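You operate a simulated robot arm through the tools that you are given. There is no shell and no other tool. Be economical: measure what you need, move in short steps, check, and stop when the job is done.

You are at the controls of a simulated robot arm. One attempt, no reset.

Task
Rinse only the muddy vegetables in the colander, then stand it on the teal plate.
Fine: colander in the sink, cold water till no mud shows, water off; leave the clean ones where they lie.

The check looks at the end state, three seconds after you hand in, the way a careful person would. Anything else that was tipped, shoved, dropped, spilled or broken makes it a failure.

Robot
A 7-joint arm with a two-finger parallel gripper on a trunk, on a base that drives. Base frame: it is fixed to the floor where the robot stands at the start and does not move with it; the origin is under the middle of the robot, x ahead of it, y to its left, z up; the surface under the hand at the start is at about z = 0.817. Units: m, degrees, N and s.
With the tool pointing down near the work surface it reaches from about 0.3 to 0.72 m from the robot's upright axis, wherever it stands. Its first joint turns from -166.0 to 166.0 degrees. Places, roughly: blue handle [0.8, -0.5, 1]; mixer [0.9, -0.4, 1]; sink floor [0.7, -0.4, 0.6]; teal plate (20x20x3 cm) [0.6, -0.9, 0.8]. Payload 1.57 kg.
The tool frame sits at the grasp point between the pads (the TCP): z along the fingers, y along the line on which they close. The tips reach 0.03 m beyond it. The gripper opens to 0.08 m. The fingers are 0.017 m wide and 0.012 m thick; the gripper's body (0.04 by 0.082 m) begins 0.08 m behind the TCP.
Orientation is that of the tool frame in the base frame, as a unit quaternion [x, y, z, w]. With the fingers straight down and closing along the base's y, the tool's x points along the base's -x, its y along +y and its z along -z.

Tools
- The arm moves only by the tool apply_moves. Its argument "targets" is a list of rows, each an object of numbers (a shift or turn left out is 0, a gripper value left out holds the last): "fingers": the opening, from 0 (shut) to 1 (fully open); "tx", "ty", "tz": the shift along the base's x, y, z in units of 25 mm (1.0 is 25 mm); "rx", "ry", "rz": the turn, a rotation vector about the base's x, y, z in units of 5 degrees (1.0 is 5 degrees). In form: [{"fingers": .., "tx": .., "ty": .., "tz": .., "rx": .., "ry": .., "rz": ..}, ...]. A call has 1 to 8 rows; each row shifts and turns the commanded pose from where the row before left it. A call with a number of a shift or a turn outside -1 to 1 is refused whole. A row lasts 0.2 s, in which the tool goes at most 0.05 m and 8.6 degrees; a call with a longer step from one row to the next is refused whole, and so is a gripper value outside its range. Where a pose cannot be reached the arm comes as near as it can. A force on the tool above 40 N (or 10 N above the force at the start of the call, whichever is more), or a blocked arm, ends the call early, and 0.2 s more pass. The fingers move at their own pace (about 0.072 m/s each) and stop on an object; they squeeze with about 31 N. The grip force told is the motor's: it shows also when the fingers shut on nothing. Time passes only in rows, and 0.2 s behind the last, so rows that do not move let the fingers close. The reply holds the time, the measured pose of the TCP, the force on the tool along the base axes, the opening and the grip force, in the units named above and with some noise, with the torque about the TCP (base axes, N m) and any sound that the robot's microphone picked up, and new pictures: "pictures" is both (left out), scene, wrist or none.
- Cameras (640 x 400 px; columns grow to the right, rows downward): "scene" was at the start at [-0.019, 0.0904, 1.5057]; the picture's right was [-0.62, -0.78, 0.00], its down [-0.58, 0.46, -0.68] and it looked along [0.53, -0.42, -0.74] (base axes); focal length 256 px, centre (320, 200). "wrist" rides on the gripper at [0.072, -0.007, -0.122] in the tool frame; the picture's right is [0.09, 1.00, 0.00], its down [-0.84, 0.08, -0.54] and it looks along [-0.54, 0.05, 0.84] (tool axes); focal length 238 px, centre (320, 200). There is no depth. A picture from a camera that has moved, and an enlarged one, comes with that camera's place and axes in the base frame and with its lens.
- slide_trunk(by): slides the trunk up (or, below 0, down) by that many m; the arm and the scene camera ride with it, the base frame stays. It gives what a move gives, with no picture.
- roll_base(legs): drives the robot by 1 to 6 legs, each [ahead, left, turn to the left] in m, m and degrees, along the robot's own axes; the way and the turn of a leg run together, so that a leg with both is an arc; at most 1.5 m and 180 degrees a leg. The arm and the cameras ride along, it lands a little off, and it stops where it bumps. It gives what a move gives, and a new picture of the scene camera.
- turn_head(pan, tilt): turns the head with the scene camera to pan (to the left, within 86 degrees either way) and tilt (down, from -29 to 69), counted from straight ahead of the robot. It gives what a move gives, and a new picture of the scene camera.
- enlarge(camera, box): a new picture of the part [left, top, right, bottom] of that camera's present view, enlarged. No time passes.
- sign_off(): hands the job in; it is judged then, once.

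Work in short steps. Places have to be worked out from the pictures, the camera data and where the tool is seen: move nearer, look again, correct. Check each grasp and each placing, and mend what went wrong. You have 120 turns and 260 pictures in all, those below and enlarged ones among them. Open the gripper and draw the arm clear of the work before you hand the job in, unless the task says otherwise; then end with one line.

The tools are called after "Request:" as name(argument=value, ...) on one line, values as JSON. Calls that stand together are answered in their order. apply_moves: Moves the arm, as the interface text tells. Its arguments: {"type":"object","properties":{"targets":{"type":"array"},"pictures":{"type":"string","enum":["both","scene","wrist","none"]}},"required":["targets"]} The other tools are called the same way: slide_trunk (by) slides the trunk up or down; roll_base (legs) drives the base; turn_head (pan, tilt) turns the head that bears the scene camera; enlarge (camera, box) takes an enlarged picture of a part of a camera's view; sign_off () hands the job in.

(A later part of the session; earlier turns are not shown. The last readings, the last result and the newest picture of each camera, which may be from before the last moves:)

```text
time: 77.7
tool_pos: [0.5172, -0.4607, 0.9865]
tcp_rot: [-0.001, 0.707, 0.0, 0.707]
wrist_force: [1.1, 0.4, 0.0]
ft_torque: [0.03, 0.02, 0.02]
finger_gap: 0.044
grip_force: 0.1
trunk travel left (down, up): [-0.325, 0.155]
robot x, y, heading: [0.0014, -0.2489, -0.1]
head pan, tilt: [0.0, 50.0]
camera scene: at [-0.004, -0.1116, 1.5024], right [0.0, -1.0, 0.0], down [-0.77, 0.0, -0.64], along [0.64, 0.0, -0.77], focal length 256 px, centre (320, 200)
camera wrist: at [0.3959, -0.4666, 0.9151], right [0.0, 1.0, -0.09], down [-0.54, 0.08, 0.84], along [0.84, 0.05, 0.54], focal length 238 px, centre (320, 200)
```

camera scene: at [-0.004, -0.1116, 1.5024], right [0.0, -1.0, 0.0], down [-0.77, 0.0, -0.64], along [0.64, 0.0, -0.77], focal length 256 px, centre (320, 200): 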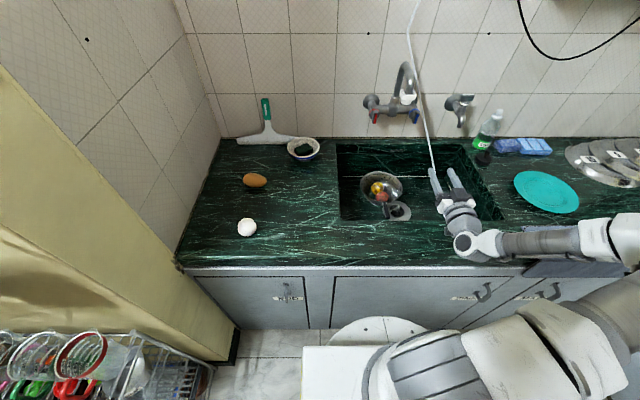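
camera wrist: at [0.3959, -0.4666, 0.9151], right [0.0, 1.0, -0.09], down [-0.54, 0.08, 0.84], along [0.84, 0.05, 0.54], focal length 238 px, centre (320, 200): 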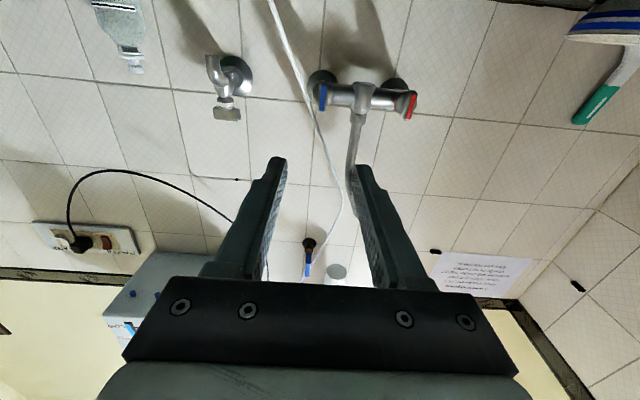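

Request:
apply_moves(targets=[{"tx": 1}, {"tx": 1}, {"tx": 1}, {"tx": 1}, {"tx": 1}, {"tx": 1}], pictures="both")

Request:
enlarge(camera="scene", box=[350, 50, 480, 180])

Request:
enlarge(camera="wrist", box=[220, 0, 420, 180])

```text
time: 79.1
tool_pos: [0.6693, -0.461, 0.9852]
tcp_rot: [-0.001, 0.707, 0.0, 0.707]
wrist_force: [0.1, -0.5, 0.0]
ft_torque: [-0.01, 0.01, 0.03]
finger_gap: 0.044
grip_force: 0.1
trunk travel left (down, up): [-0.325, 0.155]
robot x, y, heading: [0.0, -0.2507, -0.0]
head pan, tilt: [0.0, 50.0]
camera scene: at [-0.0041, -0.1117, 1.5023], right [0.0, -1.0, 0.0], down [-0.77, 0.0, -0.64], along [0.64, 0.0, -0.77], focal length 256 px, centre (320, 200)
camera wrist: at [0.5474, -0.4668, 0.9143], right [0.0, 1.0, -0.09], down [-0.54, 0.08, 0.84], along [0.84, 0.05, 0.54], focal length 238 px, centre (320, 200)
```

scene: 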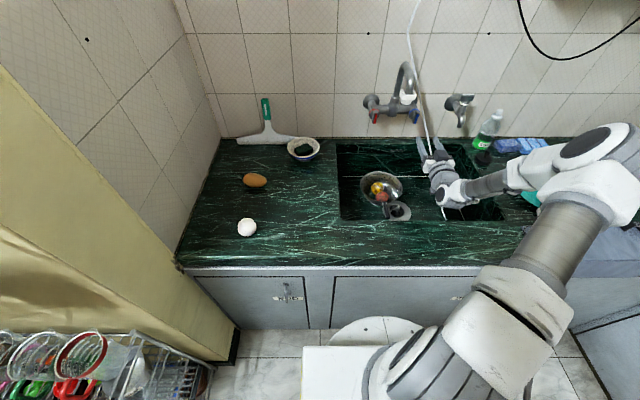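
wrist: 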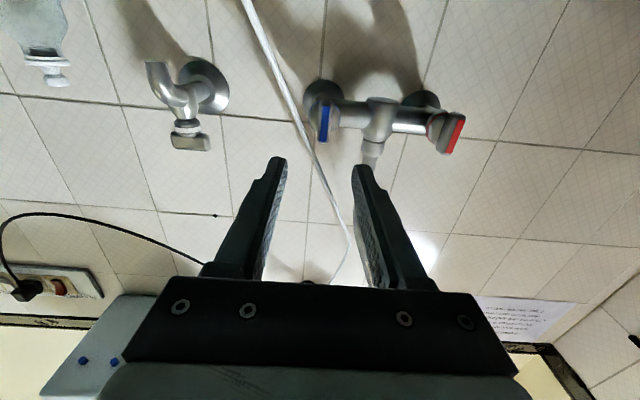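

```text
3.08 times, centred on (415, 115) of scene
camera zoom: at [-0.0041, -0.1117, 1.5023], right [0.0, -1.0, 0.0], down [-0.77, 0.0, -0.64], along [0.64, 0.0, -0.77], focal length 789 px, centre (28, 462)
```

zoom: 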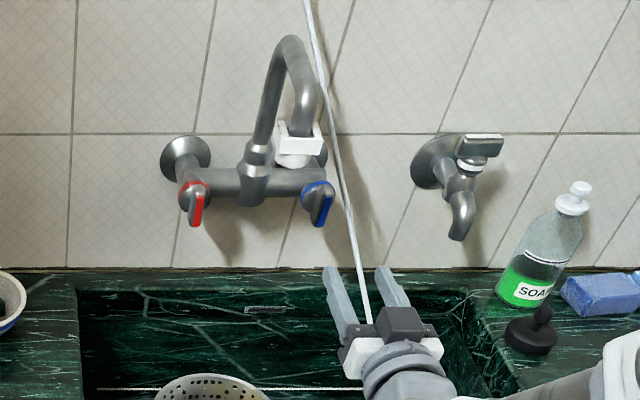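

```text
2.22 times, centred on (320, 90) of wrist
camera zoom: at [0.5474, -0.4668, 0.9143], right [0.0, 1.0, -0.09], down [-0.54, 0.08, 0.84], along [0.84, 0.05, 0.54], focal length 530 px, centre (320, 444)
```

zoom: 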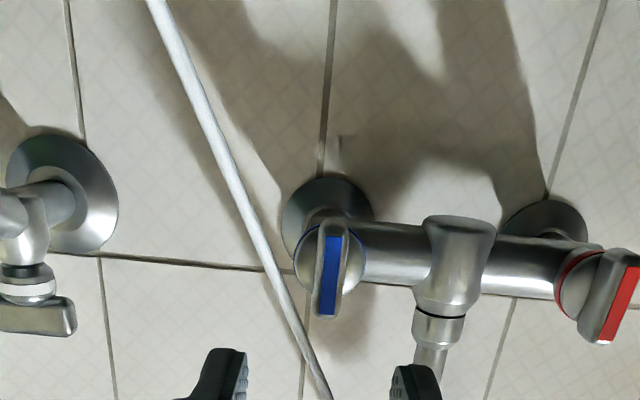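

Lever confirmed at (.814,-.456,.985). Centre in y and advance so the tips straddle the lever (TCP x≈.80).

Request:
apply_moves(targets=[{"tx": 1, "ty": 0.2}, {"tx": 1}, {"tx": 1}, {"tx": 1}, {"tx": 0.8}, {}], pictures="both")

Request:
enlarge(camera="scene", box=[350, 50, 480, 180])

Request:
enlarge(camera="wrist", box=[220, 60, 420, 240])

```text
time: 80.5
tool_pos: [0.7886, -0.454, 0.9853]
tcp_rot: [0.0, 0.707, 0.0, 0.707]
wrist_force: [1.2, -1.0, -0.5]
ft_torque: [-0.01, 0.01, 0.0]
finger_gap: 0.0442
grip_force: 0.0
trunk travel left (down, up): [-0.325, 0.155]
robot x, y, heading: [-0.0017, -0.2525, 0.4]
head pan, tilt: [0.0, 50.0]
camera scene: at [-0.004, -0.1117, 1.5023], right [0.0, -1.0, 0.0], down [-0.77, 0.0, -0.64], along [0.64, 0.0, -0.77], focal length 256 px, centre (320, 200)
camera wrist: at [0.6662, -0.4608, 0.9142], right [0.0, 1.0, -0.09], down [-0.54, 0.08, 0.84], along [0.84, 0.05, 0.54], focal length 238 px, centre (320, 200)
```

scene: 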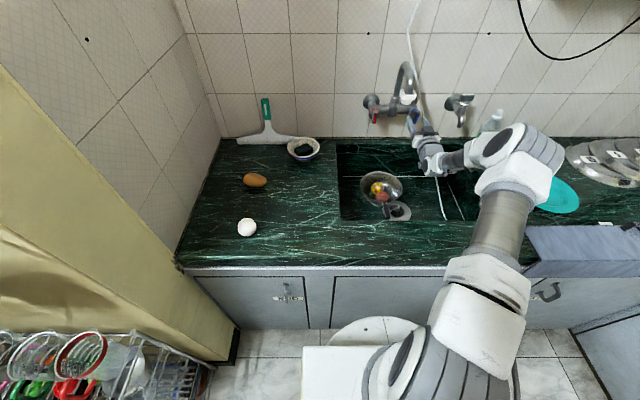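
wrist: 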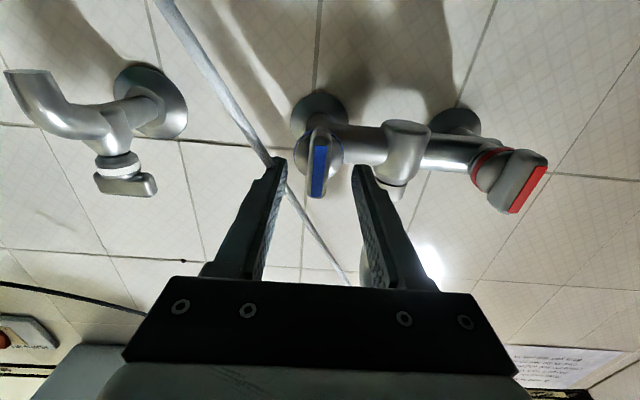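

```text
3.08 times, centred on (415, 115) of scene
camera zoom: at [-0.004, -0.1117, 1.5023], right [0.0, -1.0, 0.0], down [-0.77, 0.0, -0.64], along [0.64, 0.0, -0.77], focal length 789 px, centre (28, 462)
```

zoom: 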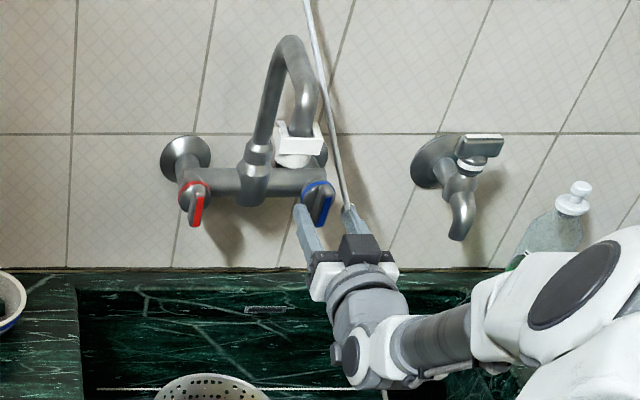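

```text
2.22 times, centred on (320, 150) of wrist
camera zoom: at [0.6662, -0.4608, 0.9142], right [0.0, 1.0, -0.09], down [-0.54, 0.08, 0.84], along [0.84, 0.05, 0.54], focal length 530 px, centre (320, 311)
```

zoom: 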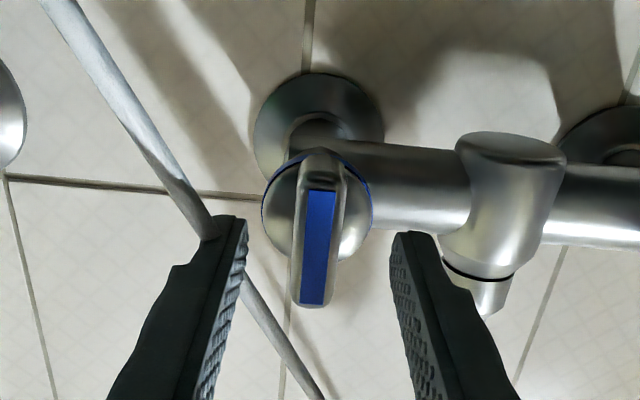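

TCP stopped at x=.789; tips just reach the lever face. Advance another 12 mm and check.

Request:
apply_moves(targets=[{"tx": 0.4}, {"tx": 0.3}, {}], pictures="wrist")

Request:
enlarge(camera="wrist", box=[220, 60, 420, 240])

```text
time: 81.3
tool_pos: [0.8059, -0.455, 0.9859]
tcp_rot: [0.0, 0.707, -0.001, 0.707]
wrist_force: [0.7, 0.0, 1.0]
ft_torque: [-0.01, -0.02, 0.04]
finger_gap: 0.0441
grip_force: 0.0
trunk travel left (down, up): [-0.325, 0.155]
robot x, y, heading: [-0.0026, -0.2532, -0.0]
head pan, tilt: [0.0, 50.0]
camera wrist: at [0.6836, -0.4608, 0.9153], right [0.0, 1.0, -0.09], down [-0.54, 0.08, 0.84], along [0.84, 0.05, 0.54], focal length 238 px, centre (320, 200)
```

wrist: 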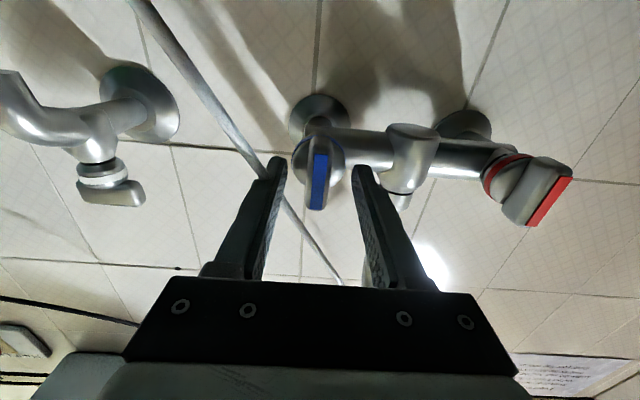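

```text
2.22 times, centred on (320, 150) of wrist
camera zoom: at [0.6836, -0.4608, 0.9153], right [0.0, 1.0, -0.09], down [-0.54, 0.08, 0.84], along [0.84, 0.05, 0.54], focal length 530 px, centre (320, 311)
```

zoom: 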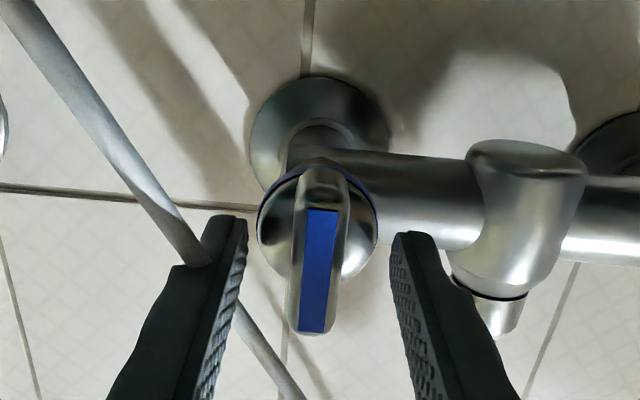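

Straddling the lever well, centred. Close on it.

Request:
apply_moves(targets=[{"fingers": 0.3}, {"fingers": 0.15}, {"fingers": 0}, {"fingers": 0}], pictures="wrist")

```text
time: 82.3
tool_pos: [0.8056, -0.4554, 0.9865]
tcp_rot: [-0.001, 0.707, -0.001, 0.707]
wrist_force: [2.3, -4.7, -0.6]
ft_torque: [-0.01, 0.01, -0.16]
finger_gap: 0.0375
grip_force: 43.8
trunk travel left (down, up): [-0.325, 0.155]
robot x, y, heading: [-0.0027, -0.2541, 0.1]
head pan, tilt: [0.0, 50.0]
camera wrist: at [0.6835, -0.4617, 0.9154], right [0.0, 1.0, -0.09], down [-0.54, 0.08, 0.84], along [0.84, 0.05, 0.54], focal length 238 px, centre (320, 200)
```

wrist: 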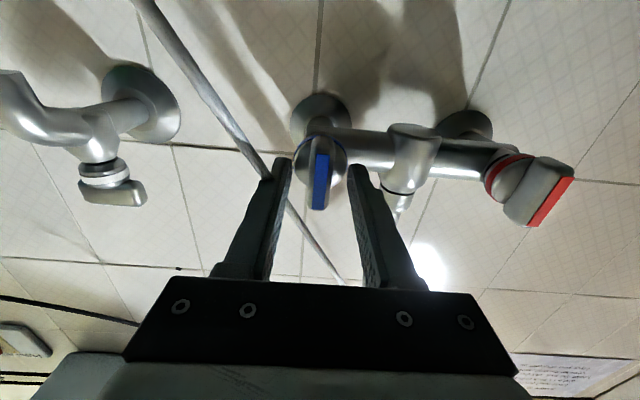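

The fingers bear on the knob body (37 mm) with the lever between. Try twisting counter-clockwise (seen from the front) by 15°.

Request:
apply_moves(targets=[{"rx": -1}, {"rx": -1}, {"rx": -1}], pictures="both")

Request:
enlarge(camera="wrist", box=[220, 60, 420, 240])

```text
time: 83.1
tool_pos: [0.8048, -0.4549, 0.9868]
tcp_rot: [-0.093, 0.701, -0.094, 0.701]
wrist_force: [1.5, -4.6, 0.2]
ft_torque: [0.02, -0.73, 0.06]
finger_gap: 0.0374
grip_force: 43.6
trunk travel left (down, up): [-0.325, 0.155]
robot x, y, heading: [-0.0004, -0.2519, 0.1]
head pan, tilt: [0.0, 50.0]
camera scene: at [-0.0041, -0.1123, 1.5024], right [0.0, -1.0, 0.0], down [-0.77, 0.0, -0.64], along [0.64, 0.0, -0.77], focal length 256 px, centre (320, 200)
camera wrist: at [0.6836, -0.4798, 0.9195], right [0.0, 0.94, -0.35], down [-0.54, 0.29, 0.79], along [0.84, 0.19, 0.51], focal length 238 px, centre (320, 200)
```

scene: 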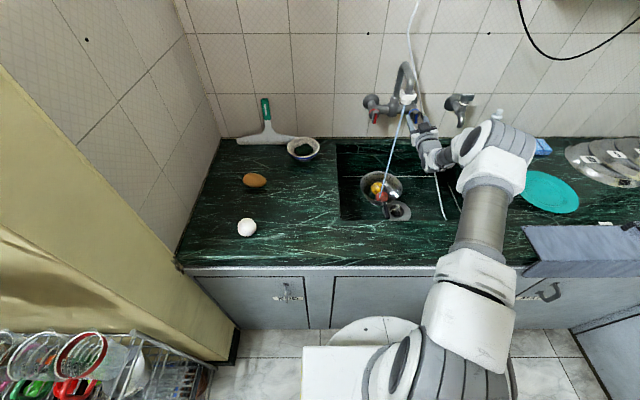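
wrist: 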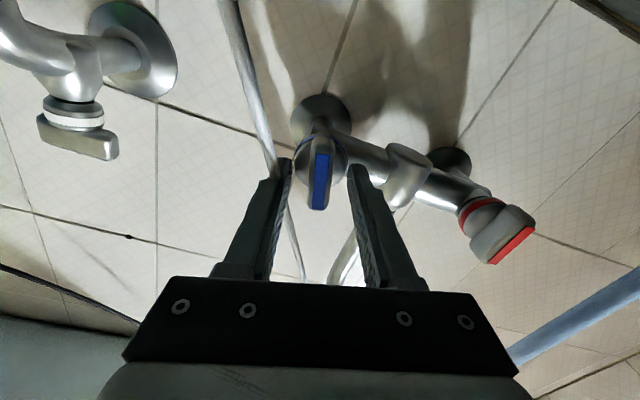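

```text
2.22 times, centred on (320, 150) of wrist
camera zoom: at [0.6836, -0.4798, 0.9195], right [0.0, 0.94, -0.35], down [-0.54, 0.29, 0.79], along [0.84, 0.19, 0.51], focal length 530 px, centre (320, 311)
```

zoom: 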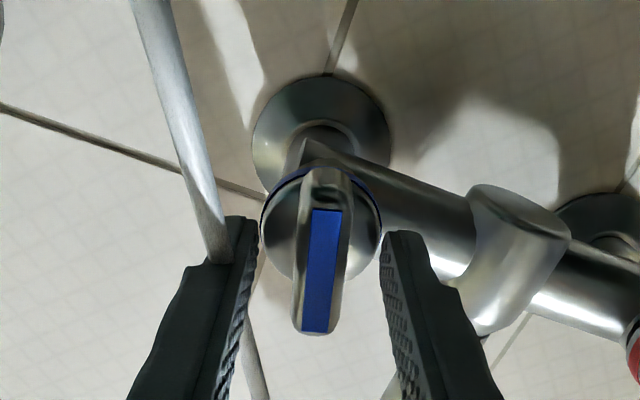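

Water is flowing into the colander. Zoom in on where it lands and the mud.

Request:
apply_moves(targets=[{}, {}, {}, {}], pictures="none")

Request:
enlarge(camera="scene", box=[340, 80, 450, 230])

Request:
enlarge(camera="scene", box=[350, 160, 420, 225])

```text
time: 84.1
tool_pos: [0.8057, -0.4547, 0.9867]
tcp_rot: [-0.092, 0.701, -0.093, 0.701]
wrist_force: [1.7, -7.2, 3.3]
ft_torque: [-0.04, 0.01, -0.2]
finger_gap: 0.0377
grip_force: 43.5
trunk travel left (down, up): [-0.325, 0.155]
robot x, y, heading: [0.0012, -0.2509, 0.0]
head pan, tilt: [0.0, 50.0]
```

```text
2.67 times, centred on (395, 155) of scene
camera zoom: at [-0.0041, -0.1123, 1.5024], right [0.0, -1.0, 0.0], down [-0.77, 0.0, -0.64], along [0.64, 0.0, -0.77], focal length 684 px, centre (120, 320)
```

zoom: 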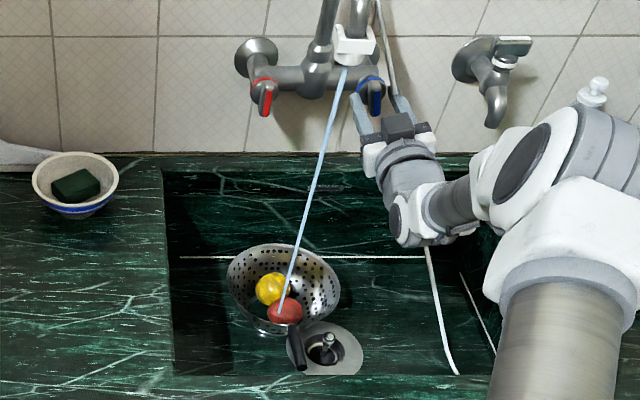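

```text
6.15 times, centred on (385, 192) of scene
camera zoom: at [-0.0041, -0.1123, 1.5024], right [0.0, -1.0, 0.0], down [-0.77, 0.0, -0.64], along [0.64, 0.0, -0.77], focal length 1578 px, centre (-80, 246)
```

zoom: 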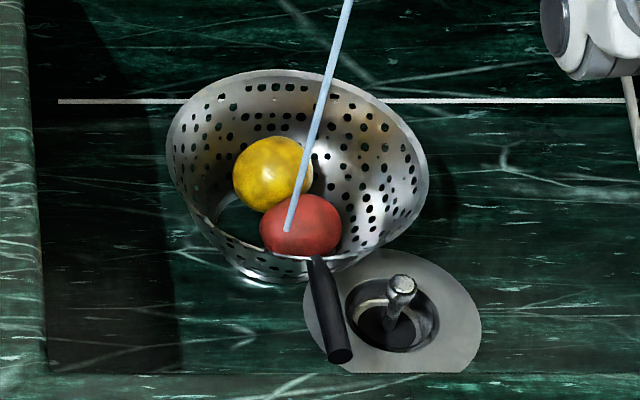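

The mud is washing off both. Let it run a few seconds more.

Request:
apply_moves(targets=[{}, {}, {}, {}, {}, {}, {}, {}], pictures="none")

Request:
apply_moves(targets=[{}, {}, {}, {}, {}, {}, {}, {}], pictures="none")

Request:
enlarge(camera="scene", box=[350, 160, 420, 225])

```text
time: 85.9
tool_pos: [0.8064, -0.4544, 0.9863]
tcp_rot: [-0.093, 0.701, -0.094, 0.701]
wrist_force: [3.9, -8.9, 4.1]
ft_torque: [-0.06, -0.1, -0.24]
finger_gap: 0.0377
grip_force: 43.5
trunk travel left (down, up): [-0.325, 0.155]
robot x, y, heading: [-0.0036, -0.2525, -0.0]
head pan, tilt: [0.0, 50.0]
```

```text
time: 87.7
tool_pos: [0.8047, -0.4548, 0.9863]
tcp_rot: [-0.092, 0.701, -0.094, 0.701]
wrist_force: [4.4, -10.5, 5.6]
ft_torque: [-0.03, -0.16, -0.28]
finger_gap: 0.0377
grip_force: 43.4
trunk travel left (down, up): [-0.325, 0.155]
robot x, y, heading: [0.0001, -0.251, 0.0]
head pan, tilt: [0.0, 50.0]
```

```text
6.15 times, centred on (385, 192) of scene
camera zoom: at [-0.0042, -0.1125, 1.5024], right [0.0, -1.0, 0.0], down [-0.77, 0.0, -0.64], along [0.64, 0.0, -0.77], focal length 1578 px, centre (-80, 246)
```

zoom: 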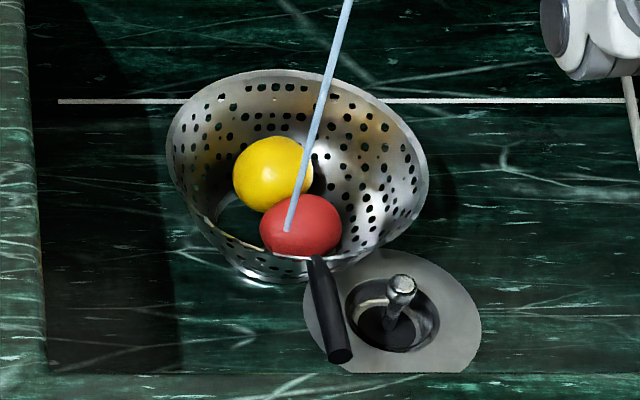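

Both look clean. A few more seconds for hidden spots, then turn the knob back.

Request:
apply_moves(targets=[{}, {}, {}, {}, {}, {}, {}, {}], pictures="none")

Request:
apply_moves(targets=[{"rx": 1}, {"rx": 1}, {"rx": 1}, {"rx": 0.4}, {}], pictures="both")

Request:
enlarge(camera="scene", box=[340, 80, 450, 230])

```text
time: 89.5
tool_pos: [0.8051, -0.4546, 0.986]
tcp_rot: [-0.092, 0.701, -0.093, 0.701]
wrist_force: [5.6, -11.7, 5.2]
ft_torque: [-0.01, -0.16, -0.26]
finger_gap: 0.0375
grip_force: 43.8
trunk travel left (down, up): [-0.325, 0.155]
robot x, y, heading: [-0.0015, -0.2504, 0.2]
head pan, tilt: [0.0, 50.0]
```

```text
time: 90.7
tool_pos: [0.8061, -0.4545, 0.9867]
tcp_rot: [0.013, 0.706, 0.012, 0.708]
wrist_force: [4.3, -14.9, 4.6]
ft_torque: [-0.56, -0.48, -0.4]
finger_gap: 0.0378
grip_force: 43.2
trunk travel left (down, up): [-0.325, 0.155]
robot x, y, heading: [0.001, -0.2482, -0.1]
head pan, tilt: [0.0, 50.0]
camera scene: at [-0.0042, -0.1129, 1.5025], right [0.0, -1.0, 0.0], down [-0.77, 0.0, -0.64], along [0.64, 0.0, -0.77], focal length 256 px, centre (320, 200)
camera wrist: at [0.6836, -0.4591, 0.9147], right [0.0, 1.0, -0.06], down [-0.54, 0.05, 0.84], along [0.84, 0.03, 0.54], focal length 238 px, centre (320, 200)
```

scene: 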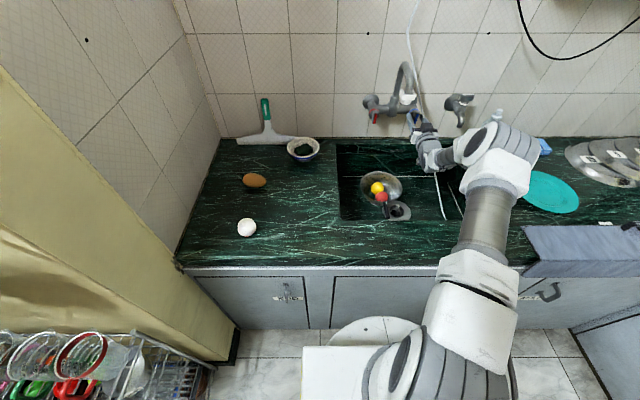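
wrist: 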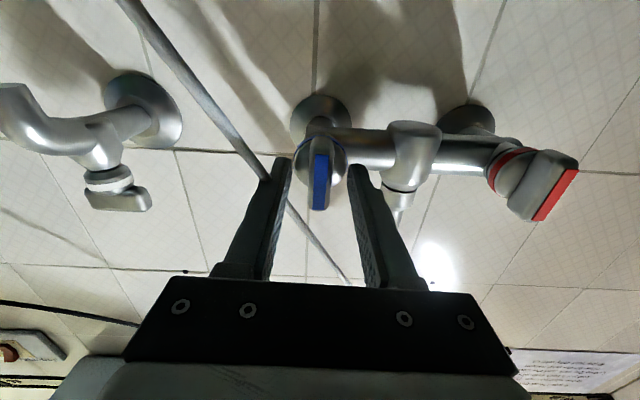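

```text
2.67 times, centred on (395, 155) of scene
camera zoom: at [-0.0042, -0.1129, 1.5025], right [0.0, -1.0, 0.0], down [-0.77, 0.0, -0.64], along [0.64, 0.0, -0.77], focal length 684 px, centre (120, 320)
```

zoom: 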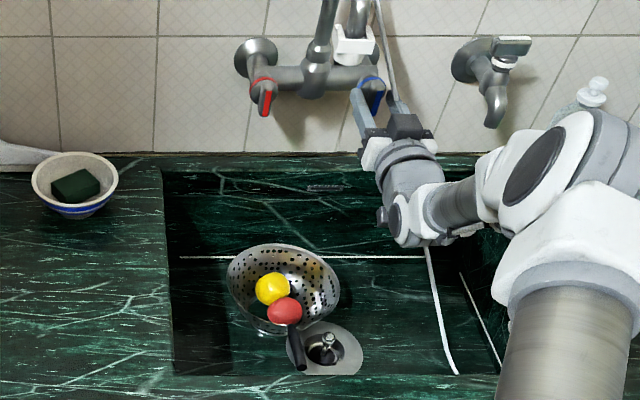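

Water is off, knob against its stop. Open slightly and back straight out.

Request:
apply_moves(targets=[{"fingers": 0.55}, {}, {}], pictures="none")

Request:
apply_moves(targets=[{"tx": -1}, {"tx": -1}, {"tx": -1}, {"tx": -1}, {"tx": -1}, {"tx": -1}, {"tx": -1}, {"tx": -1}], pictures="both")

Request:
enlarge(camera="scene", box=[340, 80, 450, 230])

```text
time: 91.5
tool_pos: [0.8065, -0.4515, 0.9866]
tcp_rot: [0.011, 0.707, 0.012, 0.707]
wrist_force: [-1.1, -1.6, -1.4]
ft_torque: [0.04, 0.03, -0.1]
finger_gap: 0.0451
grip_force: 0.1
trunk travel left (down, up): [-0.325, 0.155]
robot x, y, heading: [-0.0013, -0.2529, -0.1]
head pan, tilt: [0.0, 50.0]
```

```text
time: 93.3
tool_pos: [0.6048, -0.4528, 0.9861]
tcp_rot: [0.011, 0.707, 0.012, 0.707]
wrist_force: [-0.8, 0.8, -0.5]
ft_torque: [0.0, 0.0, 0.03]
finger_gap: 0.044
grip_force: 0.1
trunk travel left (down, up): [-0.325, 0.155]
robot x, y, heading: [0.0022, -0.2512, 0.1]
head pan, tilt: [0.0, 50.0]
camera scene: at [-0.004, -0.1116, 1.5023], right [0.0, -1.0, 0.0], down [-0.77, 0.0, -0.64], along [0.64, 0.0, -0.77], focal length 256 px, centre (320, 200)
camera wrist: at [0.4827, -0.4574, 0.9146], right [0.0, 1.0, -0.06], down [-0.54, 0.05, 0.84], along [0.84, 0.03, 0.54], focal length 238 px, centre (320, 200)
```

scene: 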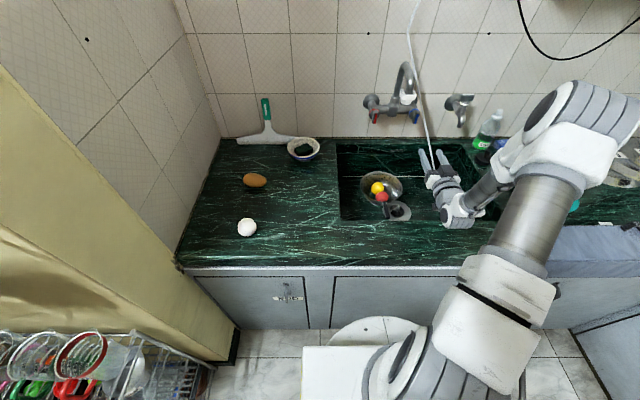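
wrist: 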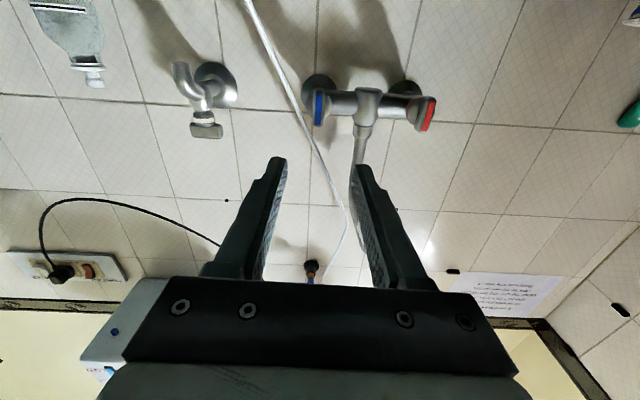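

```text
2.67 times, centred on (395, 155) of scene
camera zoom: at [-0.004, -0.1116, 1.5023], right [0.0, -1.0, 0.0], down [-0.77, 0.0, -0.64], along [0.64, 0.0, -0.77], focal length 684 px, centre (120, 320)
```

zoom: 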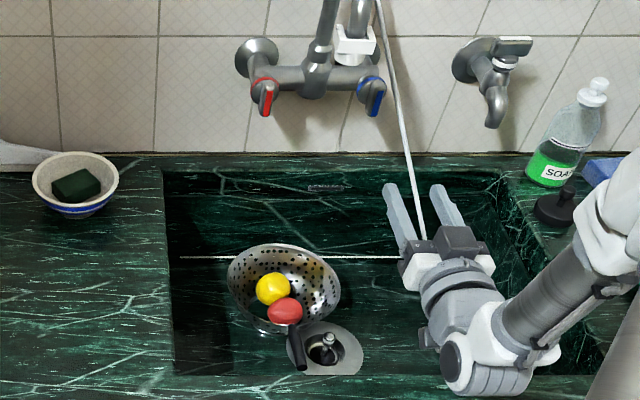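

Tap is off. Raise, back off, and rotate the tool down again.

Request:
apply_moves(targets=[{"tz": 1, "tx": -1, "rx": -0.4}, {"tz": 1, "tx": -1}, {"tz": 1, "tx": -1}, {"tz": 1, "ty": 0.5}, {"tz": 1, "ty": 0.5}, {"ry": 1, "ty": 0.5}, {"ry": 1, "ty": 0.5}, {"ry": 1, "ty": 0.5}], pictures="none")

Request:
apply_moves(targets=[{"ry": 1}, {"ry": 1}, {"ry": 1}, {"ry": 1}, {"ry": 1}, {"ry": 1}, {"ry": 1}, {"ry": 1}], pictures="none")

Request:
apply_moves(targets=[{"ry": 1}, {"ry": 1}, {"ry": 1}, {"ry": 1}, {"ry": 1}, {"ry": 1}, {"ry": 1}, {}], pictures="both")

```text
time: 95.1
tool_pos: [0.5306, -0.39, 1.1121]
tcp_rot: [-0.001, 0.794, 0.0, 0.608]
wrist_force: [0.1, 0.6, 0.3]
ft_torque: [0.01, 0.0, -0.04]
finger_gap: 0.044
grip_force: 0.0
trunk travel left (down, up): [-0.325, 0.155]
robot x, y, heading: [-0.0005, -0.2539, 0.1]
head pan, tilt: [0.0, 50.0]
```

```text
time: 96.9
tool_pos: [0.5305, -0.3907, 1.1113]
tcp_rot: [-0.002, 0.954, 0.0, 0.301]
wrist_force: [-0.3, -0.7, 1.2]
ft_torque: [0.0, -0.03, -0.01]
finger_gap: 0.0439
grip_force: 0.1
trunk travel left (down, up): [-0.325, 0.155]
robot x, y, heading: [0.0008, -0.2548, 0.1]
head pan, tilt: [0.0, 50.0]
```

```text
time: 98.7
tool_pos: [0.5302, -0.391, 1.1116]
tcp_rot: [-0.001, 1.0, 0.0, 0.0]
wrist_force: [0.5, -0.5, 0.6]
ft_torque: [0.0, -0.01, 0.0]
finger_gap: 0.0439
grip_force: 0.0
trunk travel left (down, up): [-0.325, 0.155]
robot x, y, heading: [0.0005, -0.2491, -0.1]
head pan, tilt: [0.0, 50.0]
camera scene: at [-0.0039, -0.1116, 1.5023], right [0.0, -1.0, 0.0], down [-0.77, 0.0, -0.64], along [0.64, 0.0, -0.77], focal length 256 px, centre (320, 200)
camera wrist: at [0.4584, -0.3977, 1.2338], right [-0.09, 1.0, 0.0], down [0.84, 0.08, 0.54], along [0.54, 0.05, -0.84], focal length 238 px, centre (320, 200)
```

scene: 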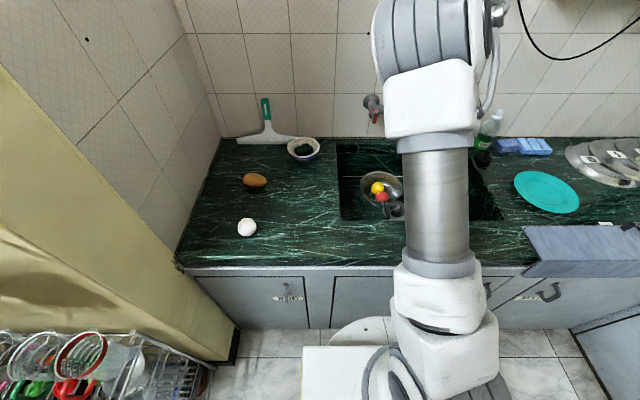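
wrist: 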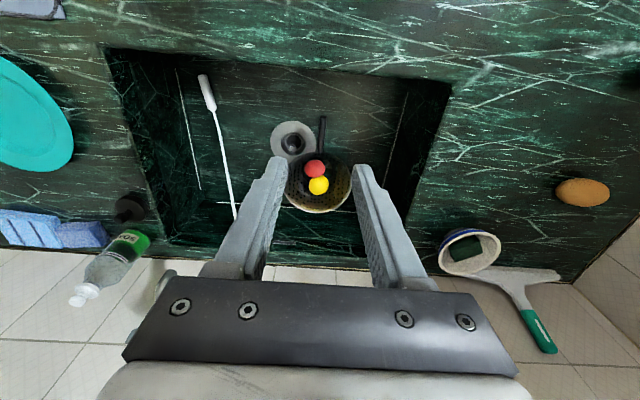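

Request:
enlarge(camera="wrist", box=[270, 100, 370, 220])

```text
3.33 times, centred on (320, 160) of wrist
camera zoom: at [0.4584, -0.3977, 1.2338], right [-0.09, 1.0, 0.0], down [0.84, 0.08, 0.54], along [0.54, 0.05, -0.84], focal length 794 px, centre (320, 333)
```

zoom: 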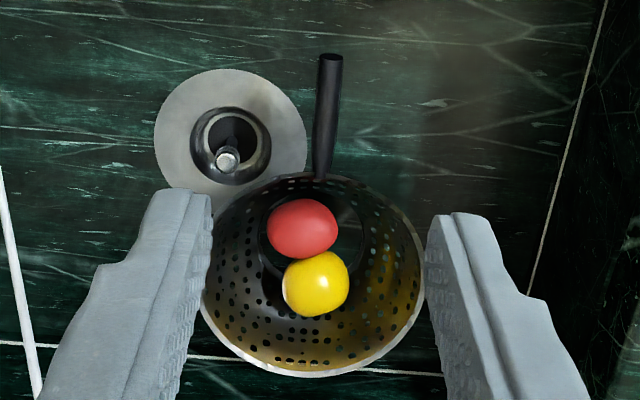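

Both clean. Return to the handle by the same path: trunk down, then arm.

Request:
apply_moves(targets=[{"ty": 0.54, "tx": 0.5}, {"tx": 1}], pictures="none")

Request:
slide_trunk(by=-0.23)

Request:
apply_moves(targets=[{"tx": 1, "tz": -1}, {"tx": 1, "tz": -1}, {"tx": 0.98, "tz": -1}, {"tz": -1}, {}], pictures="both")

```text
time: 99.3
tool_pos: [0.5666, -0.378, 1.1121]
tcp_rot: [0.0, 1.0, -0.001, 0.0]
wrist_force: [0.0, -0.5, 0.4]
ft_torque: [-0.01, -0.02, 0.01]
finger_gap: 0.0442
grip_force: 0.1
trunk travel left (down, up): [-0.325, 0.155]
robot x, y, heading: [-0.0017, -0.253, -0.1]
head pan, tilt: [0.0, 50.0]
```

```text
time: 101.7
tool_pos: [0.5665, -0.3771, 0.8815]
tcp_rot: [0.0, 1.0, -0.001, 0.0]
wrist_force: [-0.3, 0.0, -0.8]
ft_torque: [0.02, 0.0, 0.01]
finger_gap: 0.0441
grip_force: 0.1
trunk travel left (down, up): [-0.095, 0.385]
robot x, y, heading: [-0.0001, -0.2471, 0.5]
head pan, tilt: [0.0, 50.0]
```

```text
time: 102.9
tool_pos: [0.64, -0.3769, 0.7823]
tcp_rot: [0.0, 1.0, 0.0, -0.001]
wrist_force: [1.8, 0.2, -0.2]
ft_torque: [0.01, 0.02, 0.02]
finger_gap: 0.0439
grip_force: 0.1
trunk travel left (down, up): [-0.095, 0.385]
robot x, y, heading: [-0.0003, -0.251, 0.3]
head pan, tilt: [0.0, 50.0]
camera scene: at [-0.004, -0.1117, 1.2723], right [0.0, -1.0, 0.0], down [-0.77, 0.0, -0.64], along [0.64, 0.0, -0.77], focal length 256 px, centre (320, 200)
camera wrist: at [0.5687, -0.3843, 0.9042], right [-0.09, 1.0, 0.0], down [0.84, 0.08, 0.54], along [0.54, 0.05, -0.84], focal length 238 px, centre (320, 200)
```

scene: 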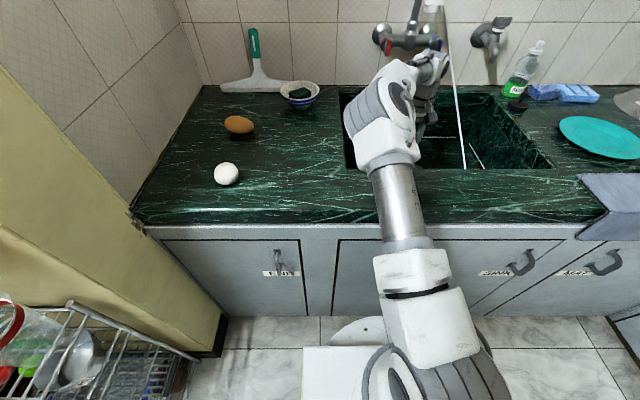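
wrist: 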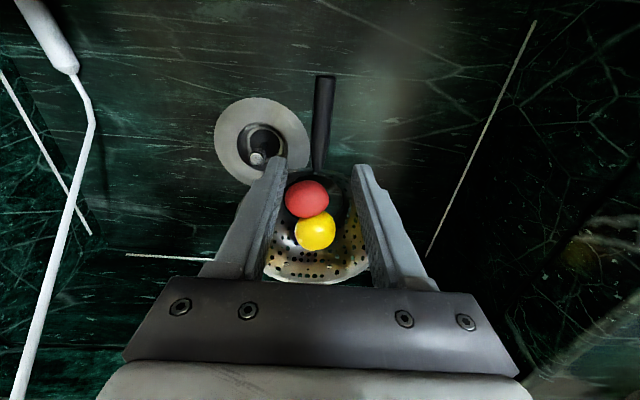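

Aligned with the handle. Descend to grip height and close.

Request:
apply_moves(targets=[{"tz": -1, "tx": 0.3}, {"tz": -1}, {"tz": -1}, {"tz": -0.9}, {}], pictures="wrist")

Request:
apply_moves(targets=[{"fingers": 0.3}, {"fingers": 0.2}, {"fingers": 0}, {"fingers": 0}], pictures="wrist")

```text
time: 104.1
tool_pos: [0.6488, -0.377, 0.6851]
tcp_rot: [0.0, 1.0, 0.0, 0.0]
wrist_force: [-0.1, -0.3, 0.1]
ft_torque: [-0.04, 0.03, 0.03]
finger_gap: 0.0441
grip_force: 0.0
trunk travel left (down, up): [-0.095, 0.385]
robot x, y, heading: [0.0002, -0.2546, 0.1]
head pan, tilt: [0.0, 50.0]
camera wrist: at [0.5763, -0.3837, 0.8075], right [-0.09, 1.0, 0.0], down [0.84, 0.08, 0.54], along [0.54, 0.05, -0.84], focal length 238 px, centre (320, 200)
```

wrist: 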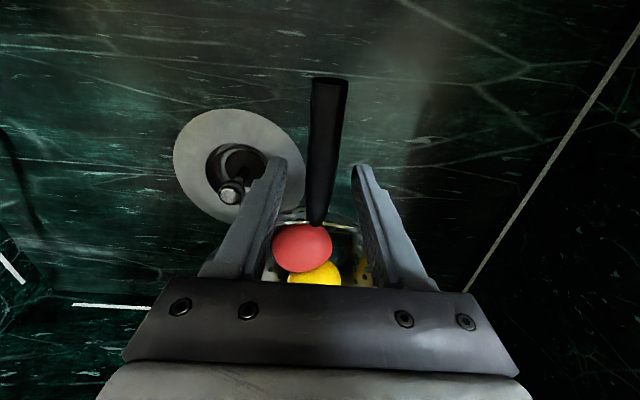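

```text
time: 105.1
tool_pos: [0.6479, -0.3773, 0.6853]
tcp_rot: [-0.001, 1.0, 0.0, 0.001]
wrist_force: [0.7, 0.1, -0.7]
ft_torque: [0.01, 0.03, -0.01]
finger_gap: 0.0171
grip_force: 30.8
trunk travel left (down, up): [-0.095, 0.385]
robot x, y, heading: [-0.0008, -0.2523, 0.2]
head pan, tilt: [0.0, 50.0]
camera wrist: at [0.5763, -0.3837, 0.8077], right [-0.09, 1.0, 0.0], down [0.84, 0.08, 0.54], along [0.54, 0.05, -0.84], focal length 238 px, centre (320, 200)
```

wrist: 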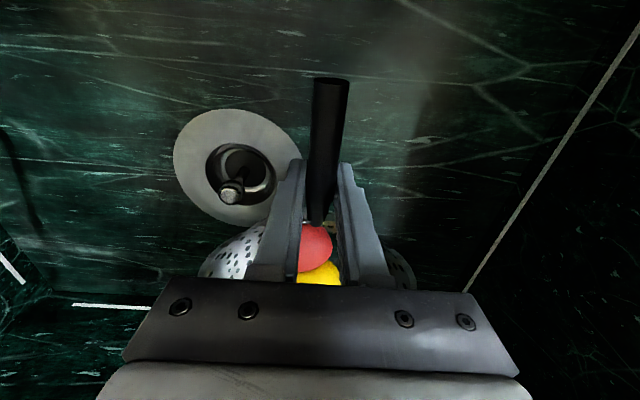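

Gripped. Test lift, then raise with the trunk.

Request:
apply_moves(targets=[{"tz": 0.2}, {"tz": 0.3}, {"tz": 0.5}, {}], pictures="wrist")

```text
time: 106.1
tool_pos: [0.6477, -0.3767, 0.7108]
tcp_rot: [-0.001, 1.0, 0.0, 0.0]
wrist_force: [-0.3, 1.0, -2.9]
ft_torque: [-0.01, 0.41, 0.02]
finger_gap: 0.017
grip_force: 31.0
trunk travel left (down, up): [-0.095, 0.385]
robot x, y, heading: [-0.0003, -0.2495, 0.1]
head pan, tilt: [0.0, 50.0]
camera wrist: at [0.5759, -0.3835, 0.8324], right [-0.09, 1.0, 0.0], down [0.84, 0.08, 0.54], along [0.54, 0.05, -0.84], focal length 238 px, centre (320, 200)
```

wrist: 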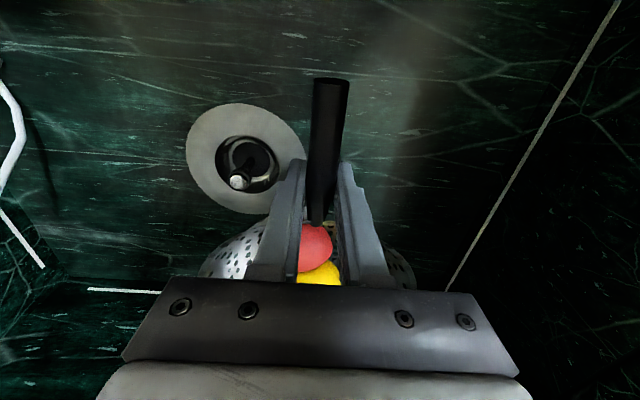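

Steady. Draw back 35 mm within the sink for tap clearance, then trunk up.

Request:
apply_moves(targets=[{"tx": -0.5, "ty": 0.4}, {"tx": -0.5, "ty": 0.5}, {"tx": -0.4, "ty": 0.5}, {}], pictures="none")

Request:
slide_trunk(by=0.235)

Request:
apply_moves(targets=[{}], pictures="both")

```text
time: 107.1
tool_pos: [0.6123, -0.3437, 0.7085]
tcp_rot: [-0.001, 1.0, 0.0, -0.001]
wrist_force: [-0.2, -0.7, -3.3]
ft_torque: [0.01, 0.44, 0.01]
finger_gap: 0.0173
grip_force: 30.7
trunk travel left (down, up): [-0.095, 0.385]
robot x, y, heading: [-0.0008, -0.2532, 0.4]
head pan, tilt: [0.0, 50.0]
```

```text
time: 109.6
tool_pos: [0.6135, -0.3412, 0.9431]
tcp_rot: [-0.001, 1.0, 0.001, 0.0]
wrist_force: [0.2, -0.4, -4.0]
ft_torque: [0.04, 0.38, 0.01]
finger_gap: 0.0172
grip_force: 30.6
trunk travel left (down, up): [-0.33, 0.15]
robot x, y, heading: [-0.0, -0.247, -0.1]
head pan, tilt: [0.0, 50.0]
```

```text
time: 110.0
tool_pos: [0.6133, -0.3432, 0.9432]
tcp_rot: [-0.001, 1.0, 0.0, 0.0]
wrist_force: [0.3, -0.1, -3.1]
ft_torque: [-0.03, 0.42, -0.01]
finger_gap: 0.0173
grip_force: 30.9
trunk travel left (down, up): [-0.33, 0.15]
robot x, y, heading: [0.0007, -0.2502, 0.4]
head pan, tilt: [0.0, 50.0]
camera scene: at [-0.0037, -0.1117, 1.5073], right [0.0, -1.0, 0.0], down [-0.77, 0.0, -0.64], along [0.64, 0.0, -0.77], focal length 256 px, centre (320, 200)
camera wrist: at [0.5421, -0.3488, 1.0661], right [-0.09, 1.0, 0.0], down [0.84, 0.08, 0.54], along [0.54, 0.05, -0.84], focal length 238 px, centre (320, 200)
```

scene: 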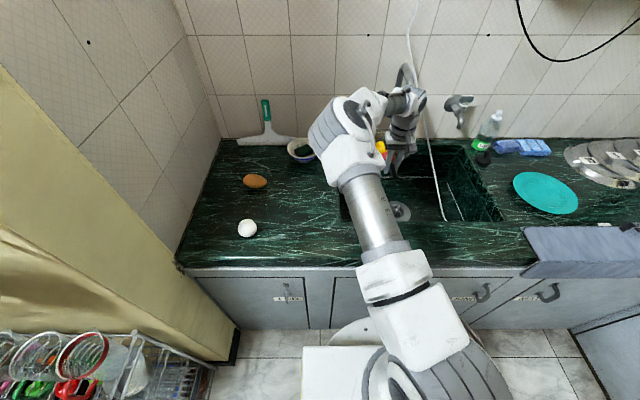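
wrist: 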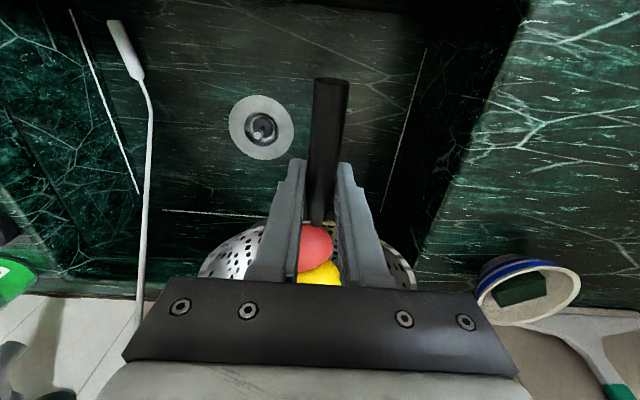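

Load is steady. Plate centre ≈(.597,-.909). Retract back toward the robot, then raise a bit before driving right.

Request:
apply_moves(targets=[{"tx": -0.4}, {"tx": -0.8}, {"tx": -0.9}, {"tx": -0.9}, {"tx": -0.9, "tz": 0.4}, {"tx": -0.9, "tz": 0.6}, {"tx": -0.6, "tz": 0.6}, {"tx": -0.3, "tz": 0.4}], pictures="none")

Request:
roll_base(legs=[[0, -0.2, 0]])

```text
time: 111.8
tool_pos: [0.4718, -0.342, 0.9938]
tcp_rot: [-0.001, 1.0, -0.001, -0.001]
wrist_force: [0.0, 0.8, -4.0]
ft_torque: [-0.02, 0.41, 0.02]
finger_gap: 0.0173
grip_force: 31.2
trunk travel left (down, up): [-0.33, 0.15]
robot x, y, heading: [0.001, -0.2517, 0.0]
head pan, tilt: [0.0, 50.0]
```

```text
time: 113.9
tool_pos: [0.4705, -0.544, 0.9939]
tcp_rot: [0.002, 1.0, 0.001, 0.0]
wrist_force: [-0.3, 0.1, -3.0]
ft_torque: [0.0, 0.41, 0.0]
finger_gap: 0.0172
grip_force: 31.5
trunk travel left (down, up): [-0.33, 0.15]
robot x, y, heading: [0.0004, -0.4505, -0.1]
head pan, tilt: [0.0, 50.0]
camera scene: at [-0.0031, -0.3103, 1.5073], right [0.0, -1.0, 0.0], down [-0.77, 0.0, -0.64], along [0.64, 0.0, -0.77], focal length 256 px, centre (320, 200)
```

scene: 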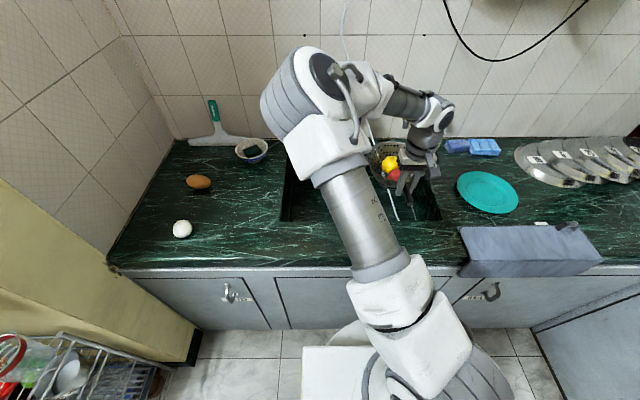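

All steady. Drive a further 0.25 m.

Request:
roll_base(legs=[[0, -0.25, 0]])

Request:
apply_moves(targets=[{}], pictures="wrist")

Request:
enlarge(camera="scene", box=[300, 100, 540, 270])

```text
time: 116.3
tool_pos: [0.4695, -0.793, 0.9928]
tcp_rot: [0.003, 1.0, 0.0, 0.0]
wrist_force: [-0.2, 0.8, -3.6]
ft_torque: [0.01, 0.42, -0.02]
finger_gap: 0.0171
grip_force: 31.1
trunk travel left (down, up): [-0.33, 0.15]
robot x, y, heading: [0.0009, -0.6993, -0.2]
head pan, tilt: [0.0, 50.0]
camera scene: at [-0.0039, -0.5583, 1.5073], right [-0.01, -1.0, 0.0], down [-0.77, 0.0, -0.64], along [0.64, 0.0, -0.77], focal length 256 px, centre (320, 200)
```

scene: 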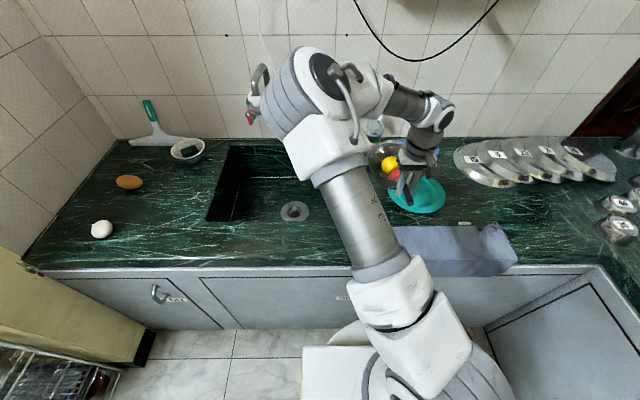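

```text
time: 116.8
tool_pos: [0.4688, -0.7927, 0.9929]
tcp_rot: [0.003, 1.0, 0.0, -0.001]
wrist_force: [0.1, -0.3, -4.2]
ft_torque: [-0.01, 0.38, 0.02]
finger_gap: 0.0172
grip_force: 31.4
trunk travel left (down, up): [-0.33, 0.15]
robot x, y, heading: [-0.0015, -0.697, -0.3]
head pan, tilt: [0.0, 50.0]
camera wrist: at [0.3977, -0.7989, 1.1164], right [-0.09, 1.0, 0.0], down [0.84, 0.07, 0.54], along [0.54, 0.05, -0.84], focal length 238 px, centre (320, 200)
```

wrist: 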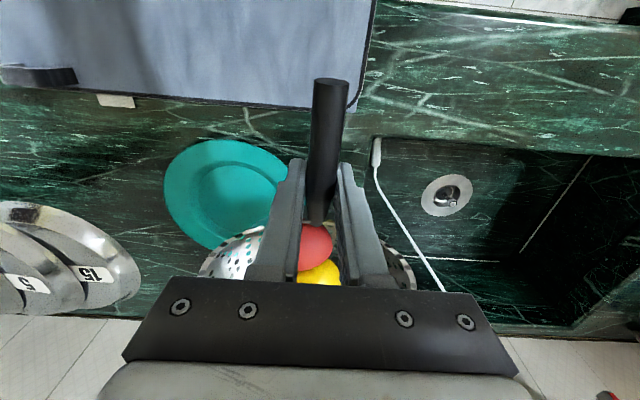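

```text
2.35 times, centred on (420, 185) of scene
camera zoom: at [-0.0039, -0.5584, 1.5073], right [-0.01, -1.0, 0.0], down [-0.77, 0.0, -0.64], along [0.64, 0.0, -0.77], focal length 603 px, centre (85, 235)
```

zoom: 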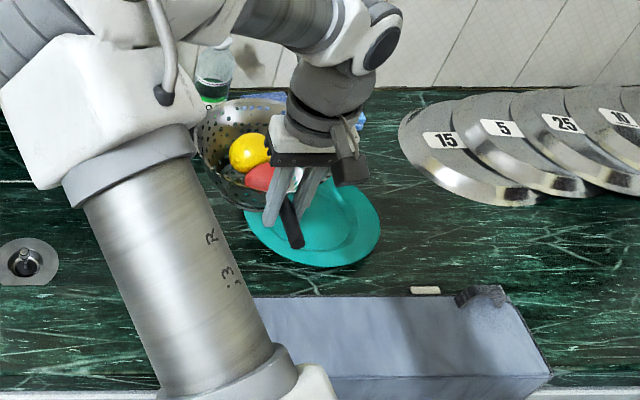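

Nearly there. I zoom the wrist view to locate the plate precisely.

Request:
enlarge(camera="wrist", box=[140, 110, 320, 290])

Request:
enlarge(camera="scene", box=[370, 140, 460, 230])

```text
2.22 times, centred on (230, 200) of wrist
camera zoom: at [0.3977, -0.7989, 1.1164], right [-0.09, 1.0, 0.0], down [0.84, 0.07, 0.54], along [0.54, 0.05, -0.84], focal length 530 px, centre (520, 200)
```

zoom: 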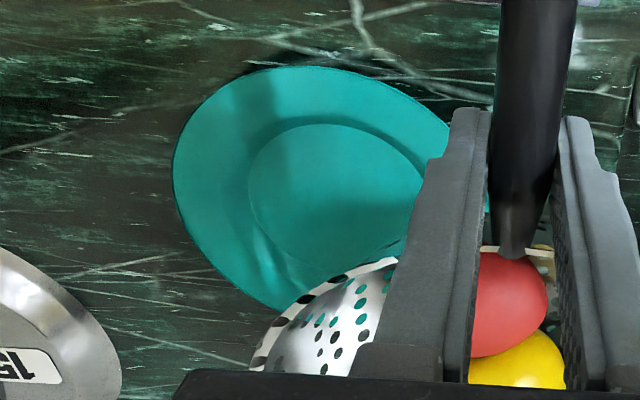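

```text
4.44 times, centred on (415, 185) of scene
camera zoom: at [-0.0039, -0.5584, 1.5073], right [-0.01, -1.0, 0.0], down [-0.77, 0.0, -0.64], along [0.64, 0.0, -0.77], focal length 1139 px, centre (-102, 267)
```

zoom: 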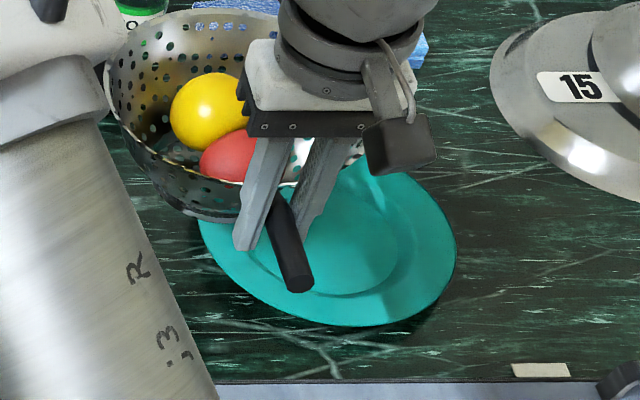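

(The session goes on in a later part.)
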